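You operate a simulated robot arm through the tools that you are given. There is no shell and no other tool. Be economical: measure what you need, move in short steps, check, and stop when the job is done.

The job below is to be done with a simulated two-armed robot. You get a single attempt, and the scene is never put back.

JOB
On the table, fold the blue napkin in half.

The check looks at the end state, three seconds after you hand in, the way a careful person would. Anything else that was tipped, shoved, dropped, spilled or broken makes it a failure. Flat cloth is picked up by pressing the open fingertips on it (5 to 10 N) and closing them slowly along it; thin cloth reads only 2 to 8 mm in the jaws.

ROBOT AND FRAMES
Two 7-joint arms with two-finger parallel grippers on one trunk, on a base that drives. Base frame: it is fixed to the floor where the robot stands at the start and does not move with it; the origin is under the middle of the robot, x ahead of it, y to its left, z up. Lengths are in mm, angles in rad, forces in N, time in s.
The left shoulder is at the start at [70, 177, 1095], the right one opposite. Places, roughly: table [700, 0, 900]. Payload 3.43 kg a hand.
Tool frame (each hand has its own): the origin (TCP) lies between the finger pads and is the grasp point; the fingertips stand 30 mm ahead of it; z points along the fingers, y is the line along which they close. The gripper opens to 94 mm. The fingers are 28 mm wide and 10 mm thick; the gripper's body (50 by 96 mm) begins 55 mm behind the TCP.
Orientation is that of the tool frame in the base frame, as a unit quaternion [w, x, y, z]. With the fingers straight down and closing along the base's y, the tool's x points along the base's -x, its y along +y and its z along -z.

CONTROLS
- The arms move only by the tool arm_command. It takes "left_motion", "right_motion" or both (then of equal length, played together; a hand with none holds still); each is a list of rows, each a list of 3 entries, a list of its own where there are three numbers: the turn, a rotation vector about the tool's x, y, z in units of 5 degrees (1.0 is 5 degrees), then the shift along the tool's x, y, z in units of 50 mm (1.0 is 50 mm), then the finger opening in mm, from 0 to 94. In form: [[[rx, ry, rz], [dx, dy, dz], hand], ...]. A call has 1 to 8 rows; each row shifts and turns the commanded pose from where the row before left it, along the tool's axes as they then stand. A call with a number of a shift or a turn outside -1 to 1 is refused whole. Each row takes 0.2 s and may step no farther than 50 mm and 0.15 rad from the row before; otherwise, or with a gripper value out of range, the whole call is refused. A pose out of reach is approached as far as the arm can. The call stops where the force on the tool passes 40 N (or 10 N more than at its start, if that is more) or the arm is blocked; 0.2 s more then pass. Each finger travels about 153 mm/s and halts on what it meets, pressing with about 41 N; the grip force reading is that of the motor and also rises with nothing between the fingers. The clock runs only during rows and for 0.2 s after the last one: add rows that do not move to give the fingers time. The reply holds the time, the measured pose of the TCP, the force on the tool along the base axes, the opening and the grip force, in the units named above and with some noise, with the torque about the TCP (base axes, N m) and any sound that the robot's microphone picked up.
- Cameras (640 x 400 px; columns grow to the right, rows downward): "scene" is now at [131.7, -6.3, 1399.3]; the picture's right is [-0.06, -1.00, 0.00], its down [-0.70, 0.04, -0.72] and it looks along [0.72, -0.04, -0.70] (base axes); focal length 260 px, centre (320, 200). "left" rides on the left gripper at [76, -14, -103] in its tool frame; the picture's right is [0.18, 0.98, 0.00], its down [-0.75, 0.14, -0.64] and it looks along [-0.63, 0.12, 0.77] (tool axes); focal length 243 px, centre (320, 200). "right" rides on the right gripper at [76, 14, -102] in its tool frame; the picture's right is [-0.18, 0.98, 0.00], its down [-0.75, -0.14, -0.64] and it looks along [-0.63, -0.12, 0.77] (tool axes); focal length 243 px, centre (320, 200). There is no depth. A picture from a camera that has moved, and an enlarged one, comes with that camera's place and axes in the base frame and with its lens.
- snapshot(camera): a new picture of that camera. It takes no simulated time.
- lift_body(by): slides the trunk up (or, below 0, down) by that many mm; the arms and the scene camera ride with it, the base frame stays. It gives what a move gives, with no picture.
- steer(legs): drives the robot by 1 to 6 legs, each [ahead, turn to the left] in mm and rad, along the robot's own axes; the way and the turn of a leg run together, so that a leg with both is an arc; at most 1500 mm and 3.142 rad a leg. The arms and the cameras ride along, it lands a little off, and it stops where it bumps. It gives what a move gives.
- head_to(pan, tilt): turns the head with the scene camera to pan (to the left, within 1.501 rad either way) and tilt (down, from -0.506 to 1.204), counted from straight ahead of the robot. It gives what a move gives.
- inspect(camera, box): a new picture of the part [left, top, right, bottom] of that camera's present view, enlarged. It takes no simulated time.
- finish_job(): hands the job in; it is judged then, once.

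Go step by step. Nothing tells you exact positions but the pictures and the camera data: compare them with the known pose of the tool, close in by small moves and look again before you grip or let go. The budget is 120 turns and 108 pictures, counting those below and the enlarged ones. Unless the task says otherwise, let go and move clear before handing in, and close with one line.

The tools are called after ">>>" as a command line: name --argument value ..., lists and objects as JSON in quotes. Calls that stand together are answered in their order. arm_command: Moves the arms, as the interface text tells. Its arguments: {"type":"object","properties":{"left_motion":{"type":"array"},"right_motion":{"type":"array"}},"required":[]} The other tools are called the same way: lift_body (by) slides the trunk up or down; steer (legs) drives the base; head_to (pan, tilt) turns the head that bears the scene camera; snapshot (camera) takes a picture; inspect (camera, box) takes an enlarged picture of a part of a camera's view; finish_job () hands the job in.

At the start:

```text
time_s: 0.0
left_tcp_pos: [518.3, 276.3, 1103.1]
left_tool_rot: [0.0, 0.0, 1.0, 0.0]
left_ft_force: [0.1, 0.5, 0.7]
left_torque: [-0.02, 0.02, 0.01]
left_grip_width: 93.8
left_grasp_force: 0.0
right_tcp_pos: [562.4, -167.8, 1046.1]
right_tool_rot: [-0.001, -0.001, 1.0, 0.001]
right_ft_force: [0.4, -0.3, -0.3]
right_torque: [-0.01, -0.01, 0.03]
right_grip_width: 93.8
right_grasp_force: 0.0
trunk travel left (down, up): [-675.0, 165.0]
robot x, y, heading: [0.5, 0.3, 0.0]
head pan, tilt: [-0.061, 0.771]
```

scene: 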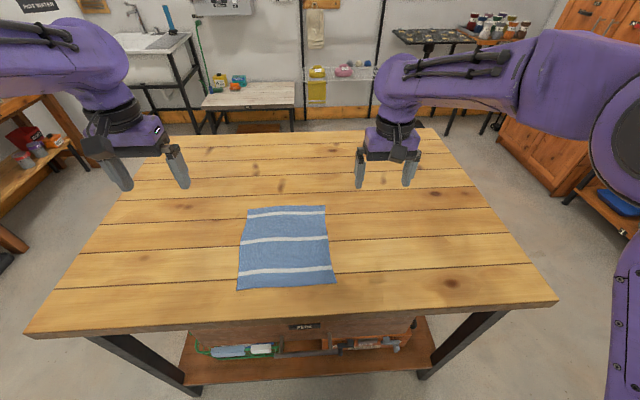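
right: 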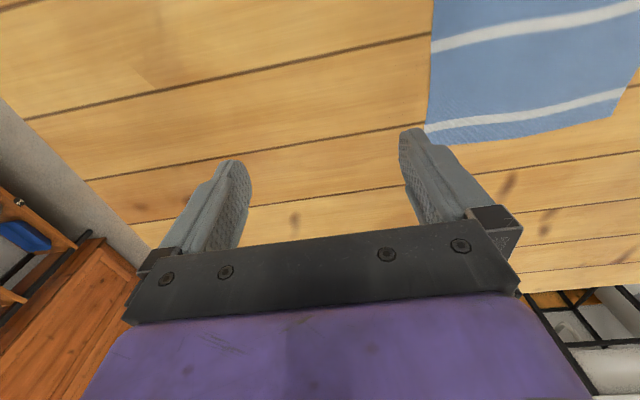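
left: 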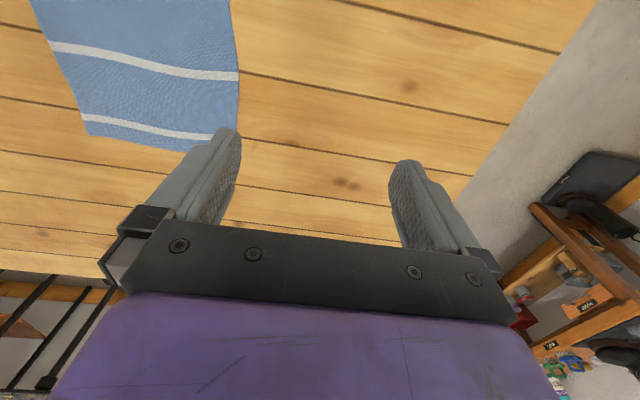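

The napkin spans about x 440–707 and y −60–185, with its edges nearly parallel to the base axes. I'll fold the far edge toward the robot using both hands, so first I hover over the far corners.

>>> arm_command --left_motion '[[[0, 0, 0], [-0.491, -0.346, 0.58], 40], [[0, 0, 0], [-0.491, -0.346, 0.58], 40], [[0, 0, 0], [-0.491, -0.346, 0.58], 40], [[0, 0, 0], [-0.491, -0.346, 0.58], 40], [[0, 0, 0], [-0.491, -0.346, 0.58], 40], [[0, 0, 0], [-0.491, -0.346, 0.58], 40], [[0, 0, 0], [-0.491, -0.346, 0.58], 40], [[0, 0, 0], [0, 0, 0], 40]]' --right_motion '[[[0, 0, 0], [-0.366, 0.411, 0.417], 40], [[0, 0, 0], [-0.366, 0.411, 0.417], 40], [[0, 0, 0], [-0.366, 0.411, 0.417], 40], [[0, 0, 0], [-0.366, 0.411, 0.417], 40], [[0, 0, 0], [-0.366, 0.411, 0.417], 40], [[0, 0, 0], [-0.366, 0.411, 0.417], 40], [[0, 0, 0], [-0.366, 0.411, 0.417], 40], [[0, 0, 0], [0, 0, 0], 40]]'

>>> snapshot --camera "scene"

>>> snapshot --camera "left"

>>> snapshot --camera "right"

```text
time_s: 1.8
left_tcp_pos: [688.1, 155.6, 899.2]
left_tool_rot: [0.0, 0.0, 1.0, 0.0]
left_ft_force: [-0.8, 0.2, 1.6]
left_torque: [0.0, -0.01, 0.02]
left_grip_width: 40.1
left_grasp_force: 0.2
right_tcp_pos: [664.5, -50.6, 904.9]
right_tool_rot: [0.001, -0.001, 1.0, 0.0]
right_ft_force: [-0.3, 0.1, 1.4]
right_torque: [-0.02, 0.0, 0.01]
right_grip_width: 40.0
right_grasp_force: 0.2
right hand out of reach, approached as far as the arm can: row 6, 7
trunk travel left (down, up): [-675.0, 165.0]
robot x, y, heading: [2.5, -4.6, -0.003]
head pan, tilt: [-0.061, 0.771]
```

```text
104 pictures are left
camera scene: at [130.2, -5.7, 1399.4], right [-0.06, -1.0, 0.0], down [-0.7, 0.04, -0.72], along [0.72, -0.04, -0.7], focal length 260 px, centre (320, 200)
```

scene: 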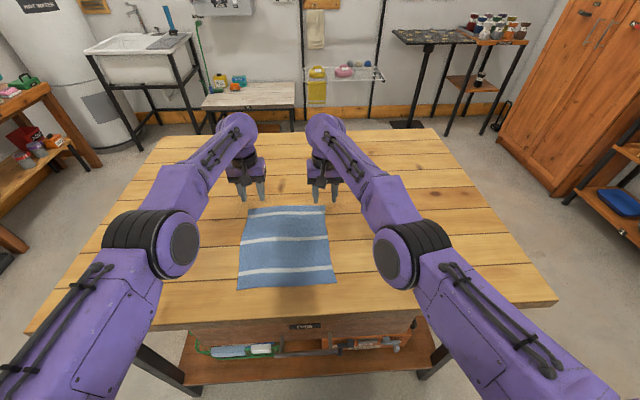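

```text
103 pictures are left
camera left: at [612.0, 140.5, 1002.3], right [-0.18, 0.98, 0.0], down [0.75, 0.14, 0.64], along [0.63, 0.12, -0.77], focal length 243 px, centre (320, 200)
```

left: 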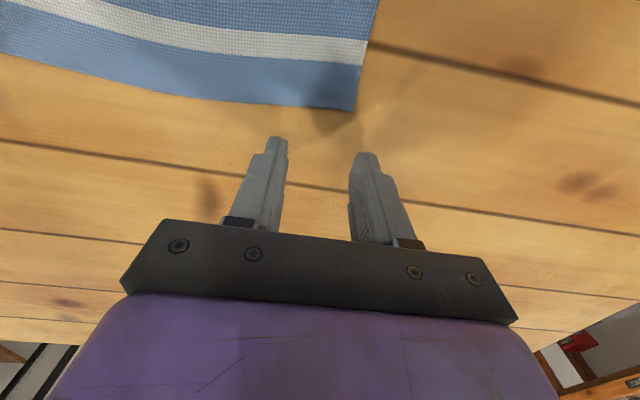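

```text
102 pictures are left
camera right: at [588.0, -37.2, 1007.2], right [0.18, 0.98, 0.0], down [0.75, -0.14, 0.64], along [0.63, -0.12, -0.77], focal length 243 px, centre (320, 200)
```

right: 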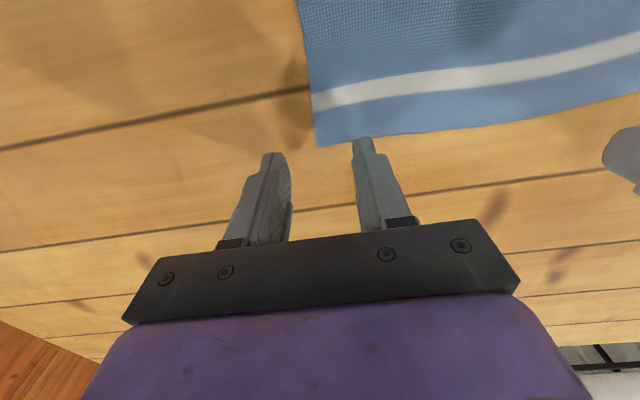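

The gripper views suggest the table may sit higher than 810, with the far corners nearer at about x 660–685. I'll move both hands to x≈655 and go slightly lower to refine this.

>>> arm_command --left_motion '[[[0, 0, 0], [0.33, -0.06, 0.1], 40], [[0, 0, 0], [0.33, -0.06, 0.1], 40], [[0, 0, 0], [0, 0, 0], 40]]' --right_motion '[[[0, 0, 0], [0.1, 0.28, 0.1], 40], [[0, 0, 0], [0.1, 0.28, 0.1], 40], [[0, 0, 0], [0, 0, 0], 40]]'

>>> snapshot --camera "scene"

>>> snapshot --camera "left"

>>> snapshot --camera "right"

```text
time_s: 2.6
left_tcp_pos: [657.4, 150.1, 892.5]
left_tool_rot: [0.002, 0.0, 1.0, 0.0]
left_ft_force: [-0.2, 0.6, 6.8]
left_torque: [-0.13, 0.03, 0.04]
left_grip_width: 39.3
left_grasp_force: 0.0
right_tcp_pos: [654.6, -24.4, 895.6]
right_tool_rot: [0.0, 0.0, 1.0, -0.001]
right_ft_force: [0.0, -0.6, 0.4]
right_torque: [-0.01, -0.01, -0.03]
right_grip_width: 40.0
right_grasp_force: 0.1
trunk travel left (down, up): [-675.0, 165.0]
robot x, y, heading: [1.4, -0.2, 0.0]
head pan, tilt: [-0.061, 0.771]
```

```text
101 pictures are left
camera scene: at [130.4, -6.5, 1399.5], right [-0.06, -1.0, 0.0], down [-0.7, 0.04, -0.72], along [0.72, -0.04, -0.7], focal length 260 px, centre (320, 200)
```

scene: 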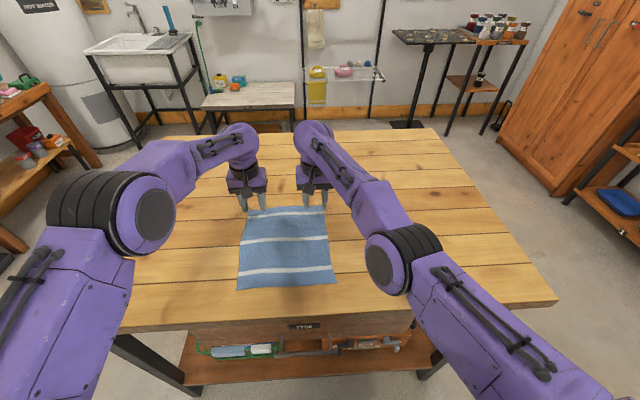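

```text
100 pictures are left
camera left: at [579.9, 134.2, 993.4], right [-0.18, 0.98, 0.0], down [0.75, 0.14, 0.64], along [0.63, 0.12, -0.76], focal length 243 px, centre (320, 200)
```

left: 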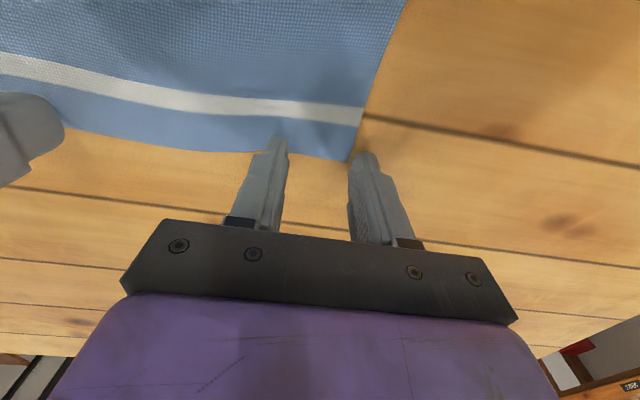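

```text
99 pictures are left
camera right: at [578.2, -10.0, 997.4], right [0.18, 0.98, 0.0], down [0.75, -0.14, 0.64], along [0.63, -0.12, -0.77], focal length 243 px, centre (320, 200)
```

right: 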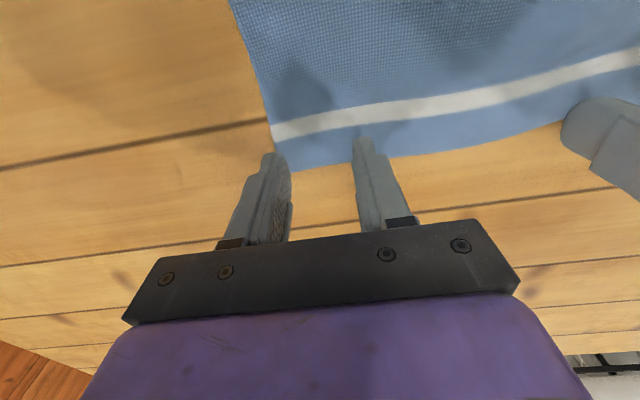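

The left fingertips are already touching at tip z≈862, so the table top is at about 862. The far corners then come out at about (656, 167) and (659, −50), and the near edge at x≈413. I'll lift slightly and shift inward from the corners.

>>> arm_command --left_motion '[[[0, 0, 0], [0, 0, -0.2], 40], [[0, 0, 0], [0.33, -0.26, 0.05], 40], [[0, 0, 0], [0, 0, 0], 40]]' --right_motion '[[[0, 0, 0], [0, 0, -0.09], 40], [[0, 0, 0], [0.2, 0.07, 0], 40], [[0, 0, 0], [0, 0, 0], 40]]'

>>> snapshot --camera "left"

>>> snapshot --camera "right"

>>> inspect --camera "scene" --box '[200, 150, 380, 300]'

```text
time_s: 3.4
left_tcp_pos: [641.7, 136.5, 896.4]
left_tool_rot: [0.0, 0.0, 1.0, 0.0]
left_ft_force: [-0.2, -1.0, -0.4]
left_torque: [-0.02, 0.01, 0.01]
left_grip_width: 39.9
left_grasp_force: 0.2
right_tcp_pos: [652.2, -16.9, 898.6]
right_tool_rot: [0.0, 0.0, 1.0, 0.001]
right_ft_force: [0.4, 1.0, 0.5]
right_torque: [0.0, 0.01, -0.02]
right_grip_width: 40.1
right_grasp_force: 0.2
right hand out of reach, approached as far as the arm can: row 2
trunk travel left (down, up): [-675.0, 165.0]
robot x, y, heading: [-3.1, 0.5, 0.004]
head pan, tilt: [-0.061, 0.771]
```

```text
98 pictures are left
camera left: at [565.2, 121.5, 999.1], right [-0.18, 0.98, 0.0], down [0.75, 0.14, 0.64], along [0.63, 0.12, -0.77], focal length 243 px, centre (320, 200)
```

left: 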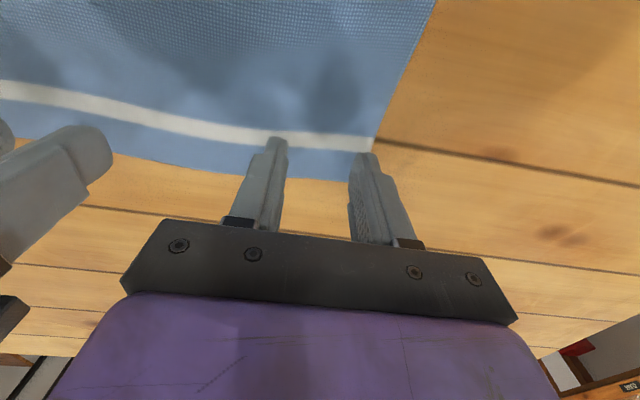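

```text
97 pictures are left
camera right: at [577.0, -3.9, 1001.1], right [0.18, 0.98, 0.0], down [0.75, -0.14, 0.64], along [0.63, -0.12, -0.77], focal length 243 px, centre (320, 200)
```

right: 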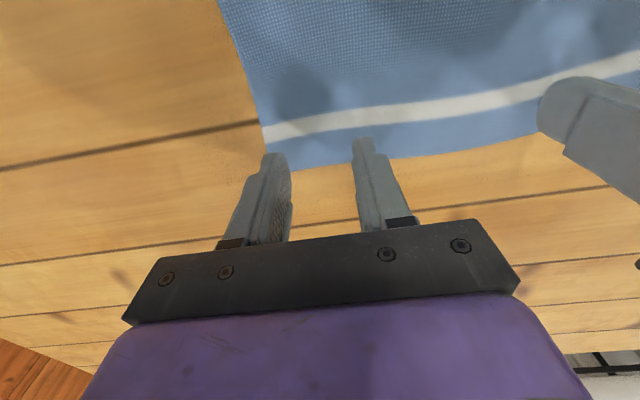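

```text
2.67 times, centred on (290, 225) of scene
camera zoom: at [132.7, -5.8, 1399.1], right [-0.06, -1.0, 0.0], down [-0.7, 0.04, -0.72], along [0.71, -0.04, -0.7], focal length 695 px, centre (400, 133)
```

zoom: 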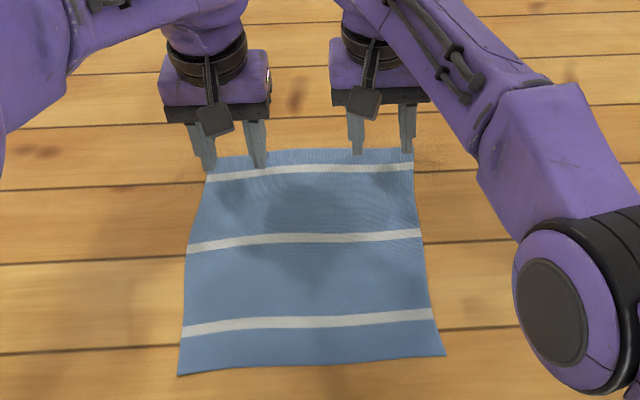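

The left hand is well placed, and the right hand is a few mm too far forward. I'll retry its small backward shift.

>>> arm_command --right_motion '[[[0, 0, 0], [0.12, -0.06, 0], 40], [[0, 0, 0], [0.12, -0.06, 0], 40], [[0, 0, 0], [0, 0, 0], 40]]'

```text
time_s: 4.2
left_tcp_pos: [641.0, 135.9, 898.0]
left_tool_rot: [0.0, 0.0, 1.0, 0.0]
left_ft_force: [-0.4, 0.5, -0.3]
left_torque: [-0.01, -0.01, 0.01]
left_grip_width: 39.9
left_grasp_force: 0.0
right_tcp_pos: [651.5, -17.8, 898.7]
right_tool_rot: [0.0, 0.0, 1.0, 0.0]
right_ft_force: [0.3, -0.1, 0.0]
right_torque: [0.03, 0.01, 0.03]
right_grip_width: 39.9
right_grasp_force: 0.0
right hand out of reach, approached as far as the arm can: row 1, 2
trunk travel left (down, up): [-675.0, 165.0]
robot x, y, heading: [1.2, -0.9, 0.003]
head pan, tilt: [-0.061, 0.771]
```

The right hand seems to be caught on a joint limit. I'll back it off up and outward, then return.

>>> arm_command --right_motion '[[[0, 0, 0], [0.3, -0.6, -0.4], 40], [[0, 0, 0], [0.3, -0.6, -0.4], 40], [[0, 0, 0], [0, 0, 0], 40]]'

```text
time_s: 5.0
left_tcp_pos: [641.5, 136.6, 897.1]
left_tool_rot: [0.0, 0.0, 1.0, 0.0]
left_ft_force: [-0.2, 0.3, -0.5]
left_torque: [0.01, 0.03, 0.01]
left_grip_width: 40.0
left_grasp_force: 0.0
right_tcp_pos: [666.3, -62.7, 941.1]
right_tool_rot: [-0.002, 0.001, 1.0, -0.001]
right_ft_force: [1.1, 0.1, 0.1]
right_torque: [0.03, 0.02, 0.0]
right_grip_width: 40.1
right_grasp_force: 0.0
right hand out of reach, approached as far as the arm can: row 1, 2
trunk travel left (down, up): [-675.0, 165.0]
robot x, y, heading: [2.4, 2.8, -0.001]
head pan, tilt: [-0.061, 0.771]
```

The right arm looks stretched straight. I'll retract it substantially and check how it responds.

>>> arm_command --right_motion '[[[0, 0, 0], [0.6, -0.4, -0.4], 40], [[0, 0, 0], [0.6, -0.4, -0.4], 40], [[0, 0, 0], [0.6, -0.4, 0], 40], [[0, 0, 0], [0, 0, 0], 40], [[0, 0, 0], [0, 0, 0], 40]]'

>>> snapshot --camera "scene"

```text
time_s: 6.2
left_tcp_pos: [641.3, 136.7, 897.4]
left_tool_rot: [-0.001, 0.0, 1.0, -0.001]
left_ft_force: [0.0, -0.3, 0.6]
left_torque: [0.01, 0.0, 0.0]
left_grip_width: 39.7
left_grasp_force: 0.1
right_tcp_pos: [670.0, -98.1, 993.8]
right_tool_rot: [-0.001, 0.0, 1.0, 0.0]
right_ft_force: [0.2, 0.0, -0.2]
right_torque: [-0.01, 0.0, 0.01]
right_grip_width: 40.3
right_grasp_force: 0.0
right hand out of reach, approached as far as the arm can: row 1, 2, 3
trunk travel left (down, up): [-675.0, 165.0]
robot x, y, heading: [-2.6, 3.8, 0.001]
head pan, tilt: [-0.061, 0.771]
```

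```text
95 pictures are left
camera scene: at [131.8, -6.3, 1399.3], right [-0.06, -1.0, 0.0], down [-0.7, 0.04, -0.72], along [0.72, -0.04, -0.7], focal length 260 px, centre (320, 200)
```

scene: 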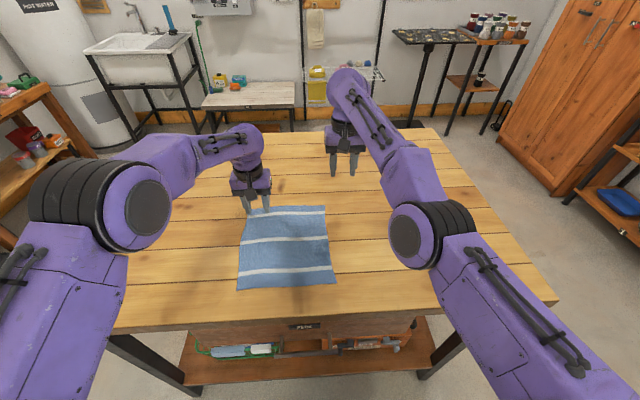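

>>> arm_command --right_motion '[[[0, 0, 0], [0.9, 0, 0], 40], [[0, 0, 0], [0.9, 0, 0], 40], [[0, 0, 0], [0, 0, 0], 40], [[0, 0, 0], [0, 0, 0], 40]]'

```text
time_s: 7.2
left_tcp_pos: [640.9, 135.8, 896.6]
left_tool_rot: [-0.001, 0.0, 1.0, 0.0]
left_ft_force: [-0.6, 0.3, -0.3]
left_torque: [0.01, 0.0, -0.02]
left_grip_width: 40.1
left_grasp_force: 0.1
right_tcp_pos: [664.2, -80.4, 1003.1]
right_tool_rot: [-0.001, 0.0, 1.0, 0.0]
right_ft_force: [-1.0, 0.5, 0.3]
right_torque: [-0.01, 0.0, 0.03]
right_grip_width: 40.0
right_grasp_force: 0.1
right hand out of reach, approached as far as the arm can: row 1, 2
trunk travel left (down, up): [-675.0, 165.0]
robot x, y, heading: [2.0, -1.5, 0.003]
head pan, tilt: [-0.061, 0.771]
```

>>> arm_command --right_motion '[[[0, -1, 0], [0, 0, 0], 40], [[0, -1, 0], [0, 0, 0], 40], [[0, -1, 0], [0, 0, 0], 40], [[0, -1, 0], [0, 0, 0], 40], [[0, 0, 0], [0, 0, 0], 40]]'

```text
time_s: 8.4
left_tcp_pos: [638.7, 135.6, 896.7]
left_tool_rot: [0.0, 0.0, 1.0, 0.0]
left_ft_force: [0.4, 0.1, -0.2]
left_torque: [-0.03, 0.0, -0.01]
left_grip_width: 40.1
left_grasp_force: 0.0
right_tcp_pos: [724.8, -63.5, 1012.9]
right_tool_rot: [0.174, 0.001, 0.985, -0.001]
right_ft_force: [0.6, -0.1, 0.2]
right_torque: [0.0, 0.0, -0.02]
right_grip_width: 39.9
right_grasp_force: 0.1
right hand out of reach, approached as far as the arm can: row 1, 2, 3, 4
trunk travel left (down, up): [-675.0, 165.0]
robot x, y, heading: [-1.4, 1.7, -0.002]
head pan, tilt: [-0.061, 0.771]
```

The right arm won't retract from here. I'll sweep it outward toward its own side while pulling back, away from the left hand.

>>> arm_command --right_motion '[[[0, 1, 0], [0.3, -0.8, 0], 40], [[0, 1, 0], [0.3, -0.8, 0], 40], [[0, 1, 0], [0.3, -0.8, 0], 40], [[0, 1, 0], [0.3, -0.8, 0], 40], [[0, 0, 0], [0.5, -0.8, 0], 40], [[0, 0, 0], [0.5, -0.8, 0], 40], [[0, 0, 0], [0.8, 0, 0], 40], [[0, 0, 0], [0, 0, 0], 40]]'

>>> snapshot --camera "scene"

```text
time_s: 10.2
left_tcp_pos: [641.3, 135.4, 896.3]
left_tool_rot: [0.001, 0.001, 1.0, 0.0]
left_ft_force: [-0.5, 0.1, 0.7]
left_torque: [-0.03, -0.02, -0.02]
left_grip_width: 40.1
left_grasp_force: 0.0
right_tcp_pos: [683.5, -305.0, 1017.3]
right_tool_rot: [-0.001, 0.0, 1.0, 0.0]
right_ft_force: [0.5, 0.3, 0.0]
right_torque: [0.0, 0.02, -0.06]
right_grip_width: 40.1
right_grasp_force: 0.1
right hand out of reach, approached as far as the arm can: row 1, 2, 3, 5, 6, 7
trunk travel left (down, up): [-675.0, 165.0]
robot x, y, heading: [2.3, -1.8, 0.002]
head pan, tilt: [-0.061, 0.771]
```

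```text
94 pictures are left
camera scene: at [131.8, -6.6, 1399.2], right [-0.06, -1.0, 0.0], down [-0.7, 0.04, -0.72], along [0.72, -0.04, -0.7], focal length 260 px, centre (320, 200)
```

scene: 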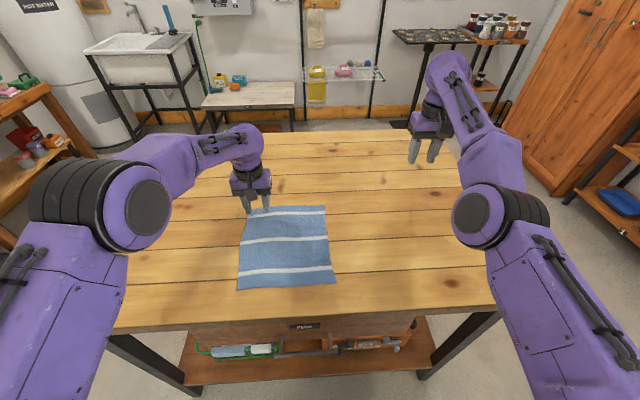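

The right arm is stretched straight in a singular pose. I'll probe which tangential moves free the elbow.

>>> arm_command --right_motion '[[[0, 0, 0], [0.2, 0, -0.9], 40], [[0, 0, 0], [0.5, 0, 0], 40], [[0, 0, 0], [0.2, 0, 0.9], 40], [[0, 0, 0], [0.5, 0, 0], 40], [[0, 0, 0], [0.2, 0.9, 0], 40], [[0, 0, 0], [0.5, 0, 0], 40], [[0, 0, 0], [0.2, -0.9, 0], 40], [[0, 0, 0], [0.5, 0, 0], 40]]'

```text
time_s: 12.0
left_tcp_pos: [641.4, 137.2, 896.7]
left_tool_rot: [0.0, 0.0, 1.0, -0.001]
left_ft_force: [0.7, 0.4, 0.3]
left_torque: [-0.02, -0.01, -0.02]
left_grip_width: 40.0
left_grasp_force: 0.0
right_tcp_pos: [678.3, -310.4, 1034.2]
right_tool_rot: [-0.001, 0.0, 1.0, -0.001]
right_ft_force: [-0.4, 0.8, 0.0]
right_torque: [-0.04, 0.0, -0.02]
right_grip_width: 40.0
right_grasp_force: 0.0
right hand out of reach, approached as far as the arm can: row 2, 3, 4, 5, 6, 7, 8
trunk travel left (down, up): [-675.0, 165.0]
robot x, y, heading: [-4.3, -4.1, -0.001]
head pan, tilt: [-0.061, 0.771]
```

>>> arm_command --right_motion '[[[0, 0, 0], [0, 0, 0.9], 40], [[0, 0, 0], [0, 0, 0.9], 40], [[0, 0, 0], [0, 0, 0], 40]]'

```text
time_s: 12.8
left_tcp_pos: [639.4, 136.3, 898.0]
left_tool_rot: [0.0, 0.0, 1.0, 0.0]
left_ft_force: [-1.0, 0.8, -0.1]
left_torque: [-0.01, -0.04, 0.0]
left_grip_width: 40.2
left_grasp_force: 0.0
right_tcp_pos: [689.2, -312.3, 945.2]
right_tool_rot: [-0.002, 0.0, 1.0, 0.0]
right_ft_force: [-0.3, 0.5, -0.4]
right_torque: [0.0, -0.04, -0.01]
right_grip_width: 40.0
right_grasp_force: 0.1
right hand out of reach, approached as far as the arm can: row 1, 2
trunk travel left (down, up): [-675.0, 165.0]
robot x, y, heading: [-0.6, 1.5, -0.001]
head pan, tilt: [-0.061, 0.771]
```

Large retractions from a straight elbow may need too fast a joint jump, so I'll try very small ones that grow.

>>> arm_command --right_motion '[[[0, 0, 0], [0.01, 0, 0], 40], [[0, 0, 0], [0.01, 0, 0], 40], [[0, 0, 0], [0.02, 0, 0], 40], [[0, 0, 0], [0.04, 0, 0], 40], [[0, 0, 0], [0.06, 0, 0], 40], [[0, 0, 0], [0.1, 0, 0], 40], [[0, 0, 0], [0.15, 0, 0], 40], [[0, 0, 0], [0.2, 0, 0], 40]]'

```text
time_s: 14.6
left_tcp_pos: [639.9, 135.2, 896.9]
left_tool_rot: [-0.001, 0.0, 1.0, 0.0]
left_ft_force: [1.1, 0.5, -0.1]
left_torque: [0.03, 0.01, -0.02]
left_grip_width: 40.0
left_grasp_force: 0.1
right_tcp_pos: [689.8, -313.9, 945.9]
right_tool_rot: [-0.001, 0.0, 1.0, 0.0]
right_ft_force: [-0.6, 0.1, 0.2]
right_torque: [0.03, 0.0, 0.02]
right_grip_width: 40.2
right_grasp_force: 0.1
right hand out of reach, approached as far as the arm can: row 4, 6, 7, 8
trunk travel left (down, up): [-675.0, 165.0]
robot x, y, heading: [3.1, 4.9, 0.002]
head pan, tilt: [-0.061, 0.771]
```

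>>> arm_command --right_motion '[[[0, 1, 0], [0.5, 0, 0], 40], [[0, 1, 0], [0.5, 0, 0], 40], [[0, 1, 0], [0.5, 0, 0], 40], [[0, 1, 0], [0.5, 0, 0], 40], [[0, 0, 0], [0.8, 0, 0], 40], [[0, 0, 0], [0.8, 0, 0], 40], [[0, 0, 0], [0.8, 0, 0], 40]]'

```text
time_s: 16.2
left_tcp_pos: [640.7, 135.6, 895.7]
left_tool_rot: [0.0, 0.0, 1.0, 0.0]
left_ft_force: [0.8, 0.1, -0.4]
left_torque: [0.04, -0.03, -0.02]
left_grip_width: 39.8
left_grasp_force: 0.1
right_tcp_pos: [618.0, -332.8, 1007.0]
right_tool_rot: [-0.175, 0.0, 0.985, 0.0]
right_ft_force: [0.4, 0.7, 0.8]
right_torque: [-0.03, 0.0, 0.01]
right_grip_width: 40.0
right_grasp_force: 0.2
right hand out of reach, approached as far as the arm can: row 1, 2, 3, 4, 5, 6, 7
trunk travel left (down, up): [-675.0, 165.0]
robot x, y, heading: [-0.2, 1.2, -0.002]
head pan, tilt: [-0.061, 0.771]
```

>>> lift_body --by 30

>>> arm_command --right_motion '[[[0, 0, 0], [0.3, 0, 0.1], 60], [[0, 0, 0], [0.5, 0, 0.2], 60], [[0, -1, 0], [0.5, 0, 0.2], 60], [[0, -1, 0], [0.5, 0, 0.2], 60]]'

>>> snapshot --camera "scene"

```text
time_s: 16.9
left_tcp_pos: [641.5, 135.8, 925.9]
left_tool_rot: [0.0, 0.0, 1.0, -0.001]
left_ft_force: [0.0, -0.1, 0.0]
left_torque: [0.0, -0.01, -0.01]
left_grip_width: 40.0
left_grasp_force: 0.0
right_tcp_pos: [618.4, -332.2, 1035.8]
right_tool_rot: [-0.175, 0.0, 0.985, -0.001]
right_ft_force: [0.6, 0.2, 0.2]
right_torque: [0.03, 0.02, 0.0]
right_grip_width: 40.1
right_grasp_force: 0.1
trunk travel left (down, up): [-705.0, 135.0]
robot x, y, heading: [-0.9, -0.4, 0.001]
head pan, tilt: [-0.061, 0.771]
```

```text
time_s: 17.9
left_tcp_pos: [640.3, 137.1, 927.5]
left_tool_rot: [0.0, 0.0, 1.0, 0.0]
left_ft_force: [0.3, -0.3, 0.1]
left_torque: [0.05, 0.0, -0.01]
left_grip_width: 40.0
left_grasp_force: 0.2
right_tcp_pos: [645.4, -345.6, 1045.7]
right_tool_rot: [-0.087, 0.0, 0.996, -0.001]
right_ft_force: [0.1, -0.1, 0.7]
right_torque: [0.0, -0.02, -0.05]
right_grip_width: 59.8
right_grasp_force: 0.0
right hand out of reach, approached as far as the arm can: row 1, 2, 3, 4
trunk travel left (down, up): [-705.0, 135.0]
robot x, y, heading: [-2.7, 2.0, -0.003]
head pan, tilt: [-0.061, 0.771]
```

```text
93 pictures are left
camera scene: at [131.7, -6.6, 1429.3], right [-0.06, -1.0, 0.0], down [-0.7, 0.04, -0.72], along [0.72, -0.04, -0.7], focal length 260 px, centre (320, 200)
```

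scene: 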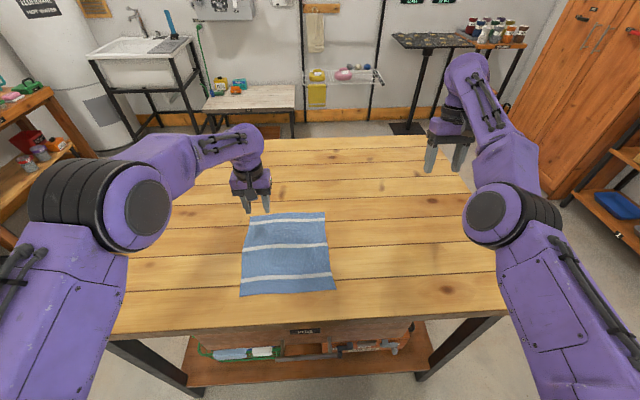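

The right arm slides only along its reach limit, but that is workable. I can press, lift and fold with both hands held rigid, using the trunk lift and the base drive. I'll bring the right hand upright and sweep it back toward the napkin's right corner.

>>> arm_command --right_motion '[[[0, -1, 0], [-0.3, 0.8, 0.2], 40], [[0, -1, 0], [-0.3, 0.8, 0.2], 40], [[0, 0, 0], [0, 0.85, 0.2], 40], [[0, 0, 0], [0, 0.85, 0.2], 40], [[0, 0, 0], [0, 0.85, 0.2], 40], [[0, 0, 0], [0, 0.85, 0.2], 40], [[0, 0, 0], [0, 0, 0], 40]]'

```text
time_s: 19.6
left_tcp_pos: [640.5, 135.6, 927.8]
left_tool_rot: [0.0, 0.001, 1.0, 0.001]
left_ft_force: [-0.4, 0.7, 0.0]
left_torque: [0.04, -0.01, -0.01]
left_grip_width: 40.0
left_grasp_force: 0.0
right_tcp_pos: [678.2, -109.0, 982.5]
right_tool_rot: [-0.001, 0.0, 1.0, 0.0]
right_ft_force: [-0.6, -0.3, 0.5]
right_torque: [0.01, 0.0, 0.03]
right_grip_width: 40.0
right_grasp_force: 0.0
right hand out of reach, approached as far as the arm can: row 1, 2, 5, 6
trunk travel left (down, up): [-705.0, 135.0]
robot x, y, heading: [-2.7, -0.3, -0.001]
head pan, tilt: [-0.061, 0.771]
```

>>> arm_command --right_motion '[[[0, 0, 0], [0, 0.42, 0.27], 40], [[0, 0, 0], [0.1, 0.42, 0.27], 40], [[0, 0, 0], [0.2, 0.42, 0.27], 40], [[0, 0, 0], [0.2, 0.42, 0.27], 40], [[0, 0, 0], [0, 0, 0], 40]]'

```text
time_s: 20.8
left_tcp_pos: [640.9, 135.0, 927.1]
left_tool_rot: [0.0, 0.0, 1.0, 0.0]
left_ft_force: [0.3, 0.3, 0.3]
left_torque: [-0.04, 0.02, 0.02]
left_grip_width: 40.1
left_grasp_force: 0.1
right_tcp_pos: [651.2, -26.8, 929.2]
right_tool_rot: [-0.002, 0.0, 1.0, 0.0]
right_ft_force: [0.0, -0.5, 1.0]
right_torque: [0.04, -0.03, 0.01]
right_grip_width: 39.9
right_grasp_force: 0.1
right hand out of reach, approached as far as the arm can: row 2
trunk travel left (down, up): [-705.0, 135.0]
robot x, y, heading: [-0.1, -4.2, 0.001]
head pan, tilt: [-0.061, 0.771]
```

Rows 3 and 4 were reached with real inward motion, so the arm may have freed itself. I'll test a small move to (645, −20).

>>> arm_command --right_motion '[[[0, 0, 0], [0.12, 0.1, 0], 40], [[0, 0, 0], [0.1, 0, 0], 40], [[0, 0, 0], [0, 0, 0], 40]]'

```text
time_s: 21.6
left_tcp_pos: [641.4, 136.2, 927.0]
left_tool_rot: [0.0, -0.001, 1.0, 0.0]
left_ft_force: [0.6, 0.2, -0.5]
left_torque: [-0.04, 0.01, -0.02]
left_grip_width: 40.0
left_grasp_force: 0.0
right_tcp_pos: [639.5, -20.4, 928.5]
right_tool_rot: [0.0, 0.0, 1.0, 0.001]
right_ft_force: [-0.3, 0.5, -0.1]
right_torque: [-0.01, -0.01, 0.02]
right_grip_width: 40.0
right_grasp_force: 0.0
trunk travel left (down, up): [-705.0, 135.0]
robot x, y, heading: [4.5, -0.5, 0.0]
head pan, tilt: [-0.061, 0.771]
```

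The right arm is free again, so I'll stay clear of its limit from here. I'm lowering both hands to just above the cloth for a last look.

>>> arm_command --left_motion '[[[0, 0, 0], [-0.04, 0, 0.29], 40], [[0, 0, 0], [0, 0, 0.29], 40], [[0, 0, 0], [0, 0, 0], 40]]' --right_motion '[[[0, 0, 0], [-0.04, 0, 0.29], 40], [[0, 0, 0], [0, 0, 0.29], 40], [[0, 0, 0], [0, 0, 0], 40]]'

>>> inspect --camera "scene" --box '[210, 180, 360, 300]'

>>> snapshot --camera "left"

>>> snapshot --camera "right"

```text
time_s: 22.4
left_tcp_pos: [642.1, 136.8, 898.0]
left_tool_rot: [0.0, 0.001, 1.0, 0.0]
left_ft_force: [0.5, -0.3, -0.6]
left_torque: [-0.01, 0.01, -0.01]
left_grip_width: 40.0
left_grasp_force: 0.2
right_tcp_pos: [641.4, -19.4, 900.5]
right_tool_rot: [0.0, 0.0, 1.0, 0.0]
right_ft_force: [-0.5, 0.5, -0.7]
right_torque: [-0.01, -0.03, -0.01]
right_grip_width: 40.1
right_grasp_force: 0.1
trunk travel left (down, up): [-705.0, 135.0]
robot x, y, heading: [-0.5, 2.2, -0.005]
head pan, tilt: [-0.061, 0.771]
```

```text
3.33 times, centred on (285, 240) of scene
camera zoom: at [131.1, -6.3, 1429.3], right [-0.06, -1.0, 0.0], down [-0.7, 0.04, -0.72], along [0.72, -0.04, -0.7], focal length 868 px, centre (437, 67)
```

zoom: 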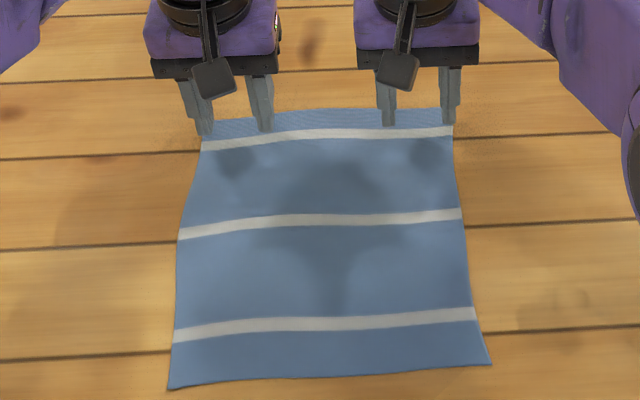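

```text
91 pictures are left
camera left: at [566.5, 121.5, 1000.7], right [-0.18, 0.98, 0.0], down [0.75, 0.14, 0.64], along [0.63, 0.12, -0.77], focal length 243 px, centre (320, 200)
```

left: 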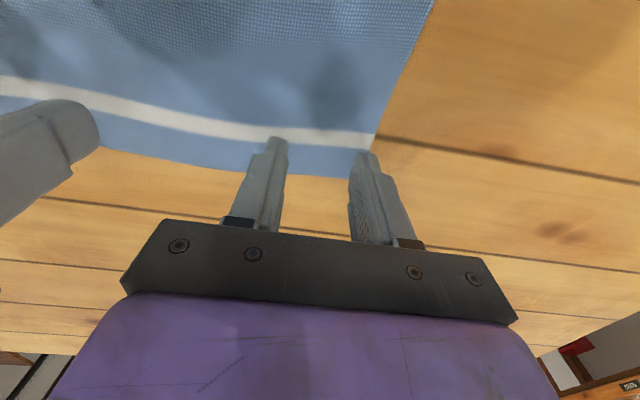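

```text
90 pictures are left
camera right: at [565.8, -6.9, 1002.3], right [0.18, 0.98, 0.0], down [0.75, -0.14, 0.64], along [0.63, -0.12, -0.77], focal length 243 px, centre (320, 200)
```

right: 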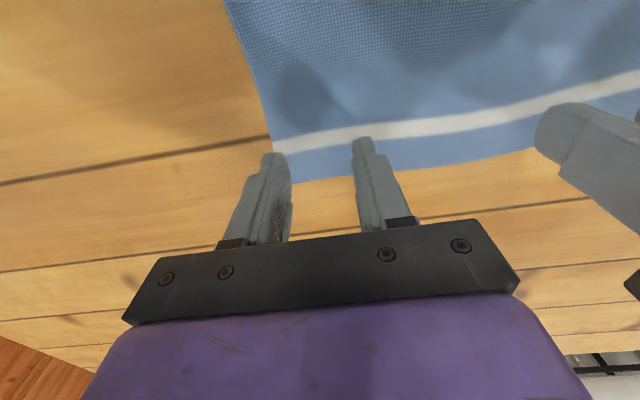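

The left hand should move a bit farther in from the edge and the right hand a bit inward. I'll adjust both with a slightly smaller opening, then press down gently.

>>> arm_command --left_motion '[[[0, 0, 0], [0.12, -0.04, 0], 34], [[0, 0, 0], [0, 0, 0.08], 34], [[0, 0, 0], [0, 0, 0.05], 34], [[0, 0, 0], [0, 0, 0.05], 34], [[0, 0, 0], [0, 0, 0], 34]]' --right_motion '[[[0, 0, 0], [0, 0.12, 0], 34], [[0, 0, 0], [0, 0, 0.12], 34], [[0, 0, 0], [0, 0, 0.05], 34], [[0, 0, 0], [0, 0, 0.05], 34], [[0, 0, 0], [0, 0, 0], 34]]'

```text
time_s: 23.6
left_tcp_pos: [637.0, 134.6, 890.6]
left_tool_rot: [0.002, 0.0, 1.0, 0.0]
left_ft_force: [1.6, 0.5, 8.0]
left_torque: [0.13, -0.05, -0.01]
left_grip_width: 34.0
left_grasp_force: 0.0
right_tcp_pos: [640.7, -14.9, 891.6]
right_tool_rot: [0.002, 0.001, 1.0, 0.0]
right_ft_force: [2.9, 0.1, 11.4]
right_torque: [-0.16, -0.13, 0.01]
right_grip_width: 33.9
right_grasp_force: 0.1
trunk travel left (down, up): [-705.0, 135.0]
robot x, y, heading: [1.4, 0.5, 0.0]
head pan, tilt: [-0.061, 0.771]
```

Both hands press at roughly 8 and 11 N. I'm easing the right hand slightly and closing both slowly.

>>> arm_command --left_motion '[[[0, 0, 0], [0, 0, 0], 29], [[0, 0, 0], [0, 0, 0], 24], [[0, 0, 0], [0, 0, 0], 19], [[0, 0, 0], [0, 0, 0], 14], [[0, 0, 0], [0, 0, 0], 9], [[0, 0, 0], [0, 0, 0], 4], [[0, 0, 0], [0, 0, 0], 0], [[0, 0, 0], [0, 0, 0], 0]]' --right_motion '[[[0, 0, 0], [0, 0, -0.02], 29], [[0, 0, 0], [0, 0, 0], 24], [[0, 0, 0], [0, 0, 0], 19], [[0, 0, 0], [0, 0, 0], 14], [[0, 0, 0], [0, 0, 0], 9], [[0, 0, 0], [0, 0, 0], 4], [[0, 0, 0], [0, 0, 0], 0], [[0, 0, 0], [0, 0, 0], 0]]'

>>> inspect --camera "scene" --box '[210, 180, 360, 300]'

>>> snapshot --camera "left"

>>> snapshot --camera "right"

```text
time_s: 25.4
left_tcp_pos: [634.1, 134.1, 890.5]
left_tool_rot: [0.002, 0.0, 1.0, 0.0]
left_ft_force: [-1.3, -1.4, 12.2]
left_torque: [0.04, 0.02, -0.02]
left_grip_width: 1.7
left_grasp_force: 36.2
right_tcp_pos: [640.3, -14.8, 891.3]
right_tool_rot: [0.0, 0.001, 1.0, 0.0]
right_ft_force: [-0.7, 1.9, 6.7]
right_torque: [0.09, -0.04, 0.01]
right_grip_width: 0.0
right_grasp_force: 32.9
trunk travel left (down, up): [-705.0, 135.0]
robot x, y, heading: [3.9, -2.5, 0.002]
head pan, tilt: [-0.061, 0.771]
```

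```text
3.33 times, centred on (285, 240) of scene
camera zoom: at [127.8, -6.6, 1429.7], right [-0.06, -1.0, 0.0], down [-0.69, 0.04, -0.72], along [0.72, -0.04, -0.7], focal length 868 px, centre (437, 67)
```

zoom: 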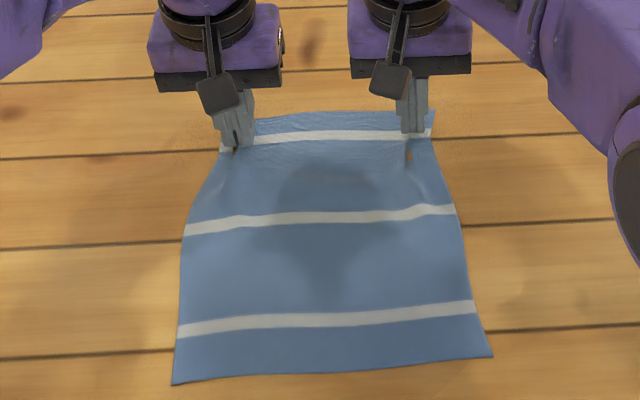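

```text
88 pictures are left
camera left: at [558.2, 119.5, 993.3], right [-0.18, 0.98, 0.0], down [0.75, 0.14, 0.64], along [0.63, 0.12, -0.76], focal length 243 px, centre (320, 200)
```

left: 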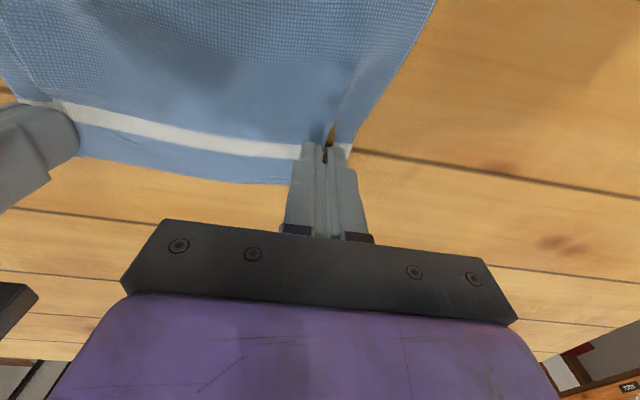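

```text
87 pictures are left
camera right: at [564.2, -1.5, 993.5], right [0.18, 0.98, 0.0], down [0.75, -0.14, 0.64], along [0.63, -0.12, -0.77], focal length 243 px, centre (320, 200)
```

right: 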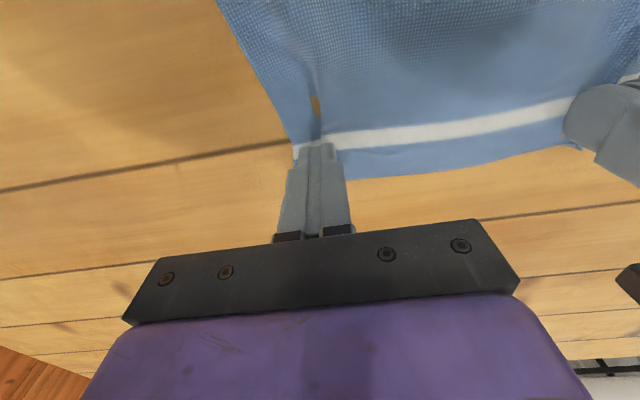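

>>> inspect --camera "right" --box '[250, 70, 400, 200]'

>>> inspect --camera "left" --box '[250, 70, 400, 200]'

```text
3.08 times, centred on (325, 135) of right
camera zoom: at [564.2, -1.5, 993.5], right [0.18, 0.98, 0.0], down [0.75, -0.14, 0.64], along [0.63, -0.12, -0.77], focal length 746 px, centre (305, 400)
```

zoom: 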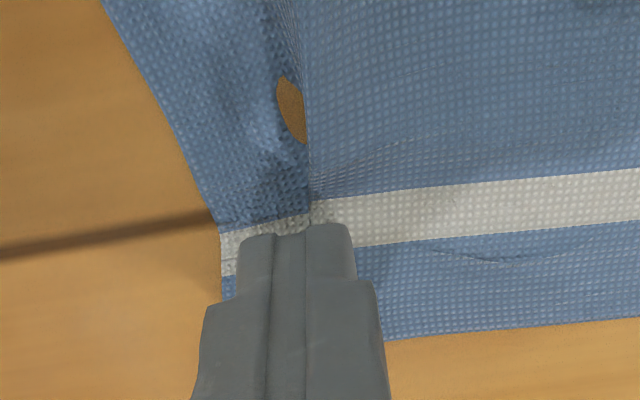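

```text
3.08 times, centred on (325, 135) of left
camera zoom: at [558.2, 119.5, 993.3], right [-0.18, 0.98, 0.0], down [0.75, 0.14, 0.64], along [0.63, 0.12, -0.76], focal length 746 px, centre (305, 400)
```

zoom: 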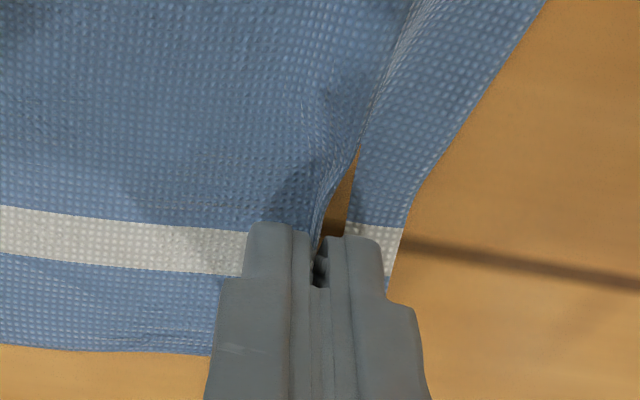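

Cloth seems gathered at both hands. I'll test with a small lift of 15 mm.

>>> arm_command --left_motion '[[[0, 0, 0], [0, 0, -0.15], 0], [[0, 0, 0], [0, 0, -0.15], 0], [[0, 0, 0], [0, 0, 0], 0]]' --right_motion '[[[0, 0, 0], [0, 0, -0.15], 0], [[0, 0, 0], [0, 0, -0.15], 0], [[0, 0, 0], [0, 0, 0], 0]]'

>>> inspect --camera "scene" --box '[210, 180, 360, 300]'

>>> snapshot --camera "left"

>>> snapshot --camera "right"

```text
time_s: 26.1
left_tcp_pos: [637.2, 133.6, 903.7]
left_tool_rot: [0.0, 0.0, 1.0, 0.001]
left_ft_force: [-0.1, -0.8, -0.6]
left_torque: [-0.01, 0.0, -0.01]
left_grip_width: 1.6
left_grasp_force: 36.3
right_tcp_pos: [641.9, -15.5, 903.2]
right_tool_rot: [0.0, 0.0, 1.0, 0.0]
right_ft_force: [-0.7, -0.5, -0.3]
right_torque: [0.02, 0.01, 0.0]
right_grip_width: 0.1
right_grasp_force: 32.3
trunk travel left (down, up): [-705.0, 135.0]
robot x, y, heading: [-3.1, -0.9, 0.003]
head pan, tilt: [-0.061, 0.771]
```

```text
3.33 times, centred on (285, 240) of scene
camera zoom: at [132.6, -6.2, 1429.1], right [-0.06, -1.0, 0.0], down [-0.7, 0.04, -0.72], along [0.71, -0.04, -0.7], focal length 868 px, centre (437, 67)
```

zoom: 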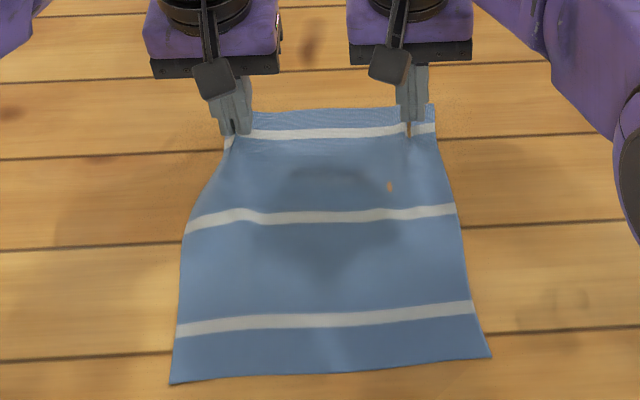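

```text
83 pictures are left
camera left: at [561.2, 119.5, 1006.0], right [-0.18, 0.98, 0.0], down [0.75, 0.14, 0.64], along [0.63, 0.12, -0.77], focal length 243 px, centre (320, 200)
```

left: 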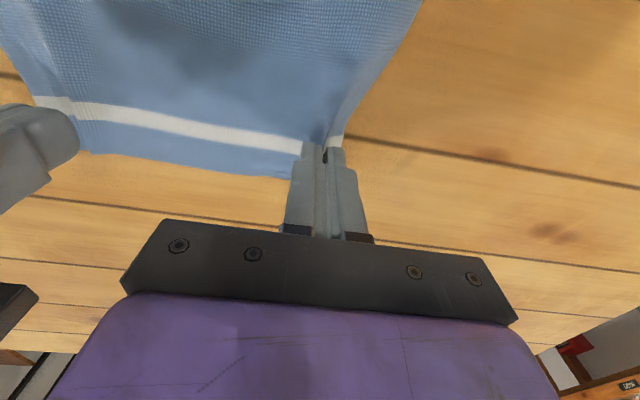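

```text
82 pictures are left
camera right: at [567.4, -1.5, 1006.3], right [0.18, 0.98, 0.0], down [0.76, -0.14, 0.64], along [0.63, -0.12, -0.77], focal length 243 px, centre (320, 200)
```

right: 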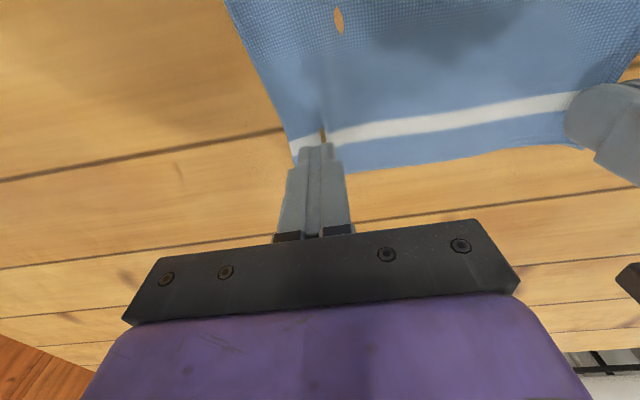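

The left hand clearly holds cloth; the right is unclear. I'll lift further while moving inward and look again.

>>> arm_command --left_motion '[[[0, 0, 0], [0.2, 0, -0.25], 0], [[0, 0, 0], [0.2, 0, -0.25], 0], [[0, 0, 0], [0, 0, 0], 0]]' --right_motion '[[[0, 0, 0], [0.2, 0, -0.25], 0], [[0, 0, 0], [0.2, 0, -0.25], 0], [[0, 0, 0], [0, 0, 0], 0]]'

>>> inspect --camera "scene" --box '[210, 180, 360, 300]'

>>> snapshot --camera "right"

```text
time_s: 26.9
left_tcp_pos: [617.9, 134.1, 929.2]
left_tool_rot: [0.0, -0.001, 1.0, 0.0]
left_ft_force: [0.1, 0.0, -0.7]
left_torque: [-0.01, 0.04, -0.01]
left_grip_width: 1.7
left_grasp_force: 36.1
right_tcp_pos: [622.8, -15.5, 929.1]
right_tool_rot: [-0.001, -0.001, 1.0, 0.0]
right_ft_force: [0.1, -0.3, -0.2]
right_torque: [-0.03, 0.01, -0.03]
right_grip_width: 0.0
right_grasp_force: 33.2
trunk travel left (down, up): [-705.0, 135.0]
robot x, y, heading: [3.5, 1.3, -0.001]
head pan, tilt: [-0.061, 0.771]
```

```text
3.33 times, centred on (285, 240) of scene
camera zoom: at [132.9, -6.2, 1429.1], right [-0.06, -1.0, 0.0], down [-0.7, 0.04, -0.72], along [0.71, -0.04, -0.7], focal length 868 px, centre (437, 67)
```

zoom: 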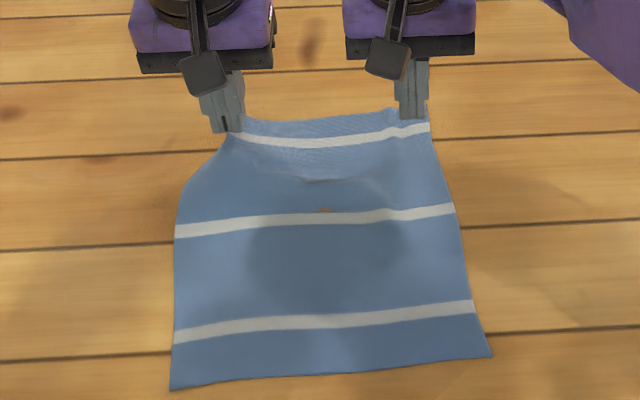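

```text
80 pictures are left
camera right: at [547.2, -0.9, 1031.3], right [0.18, 0.98, 0.0], down [0.75, -0.14, 0.64], along [0.63, -0.12, -0.77], focal length 243 px, centre (320, 200)
```

right: 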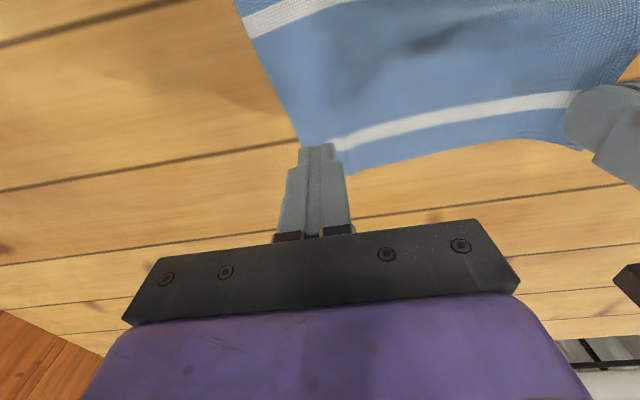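

Both hands hold the cloth. The crease should fall near x≈535, so I'm carrying the edge over in an arc toward the robot.

>>> arm_command --left_motion '[[[0, 0, 0], [0.23, 0, -0.2], 0], [[0, 0, 0], [0.23, 0, -0.2], 0], [[0, 0, 0], [0.3, -0.03, -0.2], 0], [[0, 0, 0], [0.3, -0.03, -0.2], 0], [[0, 0, 0], [0.32, -0.03, -0.11], 0], [[0, 0, 0], [0.32, -0.03, -0.11], 0], [[0, 0, 0], [0, 0, 0], 0]]' --right_motion '[[[0, 0, 0], [0.23, 0, -0.2], 0], [[0, 0, 0], [0.23, 0, -0.2], 0], [[0, 0, 0], [0.3, -0.03, -0.2], 0], [[0, 0, 0], [0.3, -0.03, -0.2], 0], [[0, 0, 0], [0.32, -0.03, -0.11], 0], [[0, 0, 0], [0.32, -0.03, -0.11], 0], [[0, 0, 0], [0, 0, 0], 0]]'

>>> inspect --camera "scene" --box '[200, 180, 360, 300]'

```text
time_s: 28.6
left_tcp_pos: [532.6, 127.9, 979.2]
left_tool_rot: [0.001, 0.0, 1.0, -0.001]
left_ft_force: [0.9, 0.5, -0.6]
left_torque: [-0.03, -0.02, -0.02]
left_grip_width: 1.6
left_grasp_force: 36.3
right_tcp_pos: [538.3, -19.8, 979.8]
right_tool_rot: [-0.002, 0.001, 1.0, 0.0]
right_ft_force: [0.2, 0.4, -0.8]
right_torque: [-0.02, 0.04, 0.01]
right_grip_width: 0.0
right_grasp_force: 32.7
trunk travel left (down, up): [-705.0, 135.0]
robot x, y, heading: [1.4, 3.0, 0.001]
head pan, tilt: [-0.061, 0.771]
```

```text
3.33 times, centred on (280, 240) of scene
camera zoom: at [132.8, -6.2, 1429.1], right [-0.06, -1.0, 0.0], down [-0.7, 0.04, -0.72], along [0.71, -0.04, -0.7], focal length 868 px, centre (453, 67)
```

zoom: 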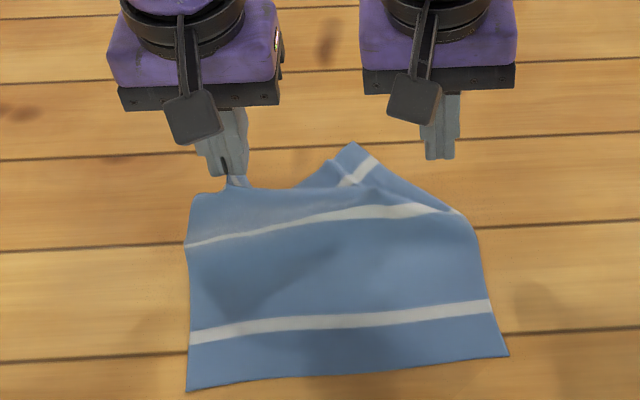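

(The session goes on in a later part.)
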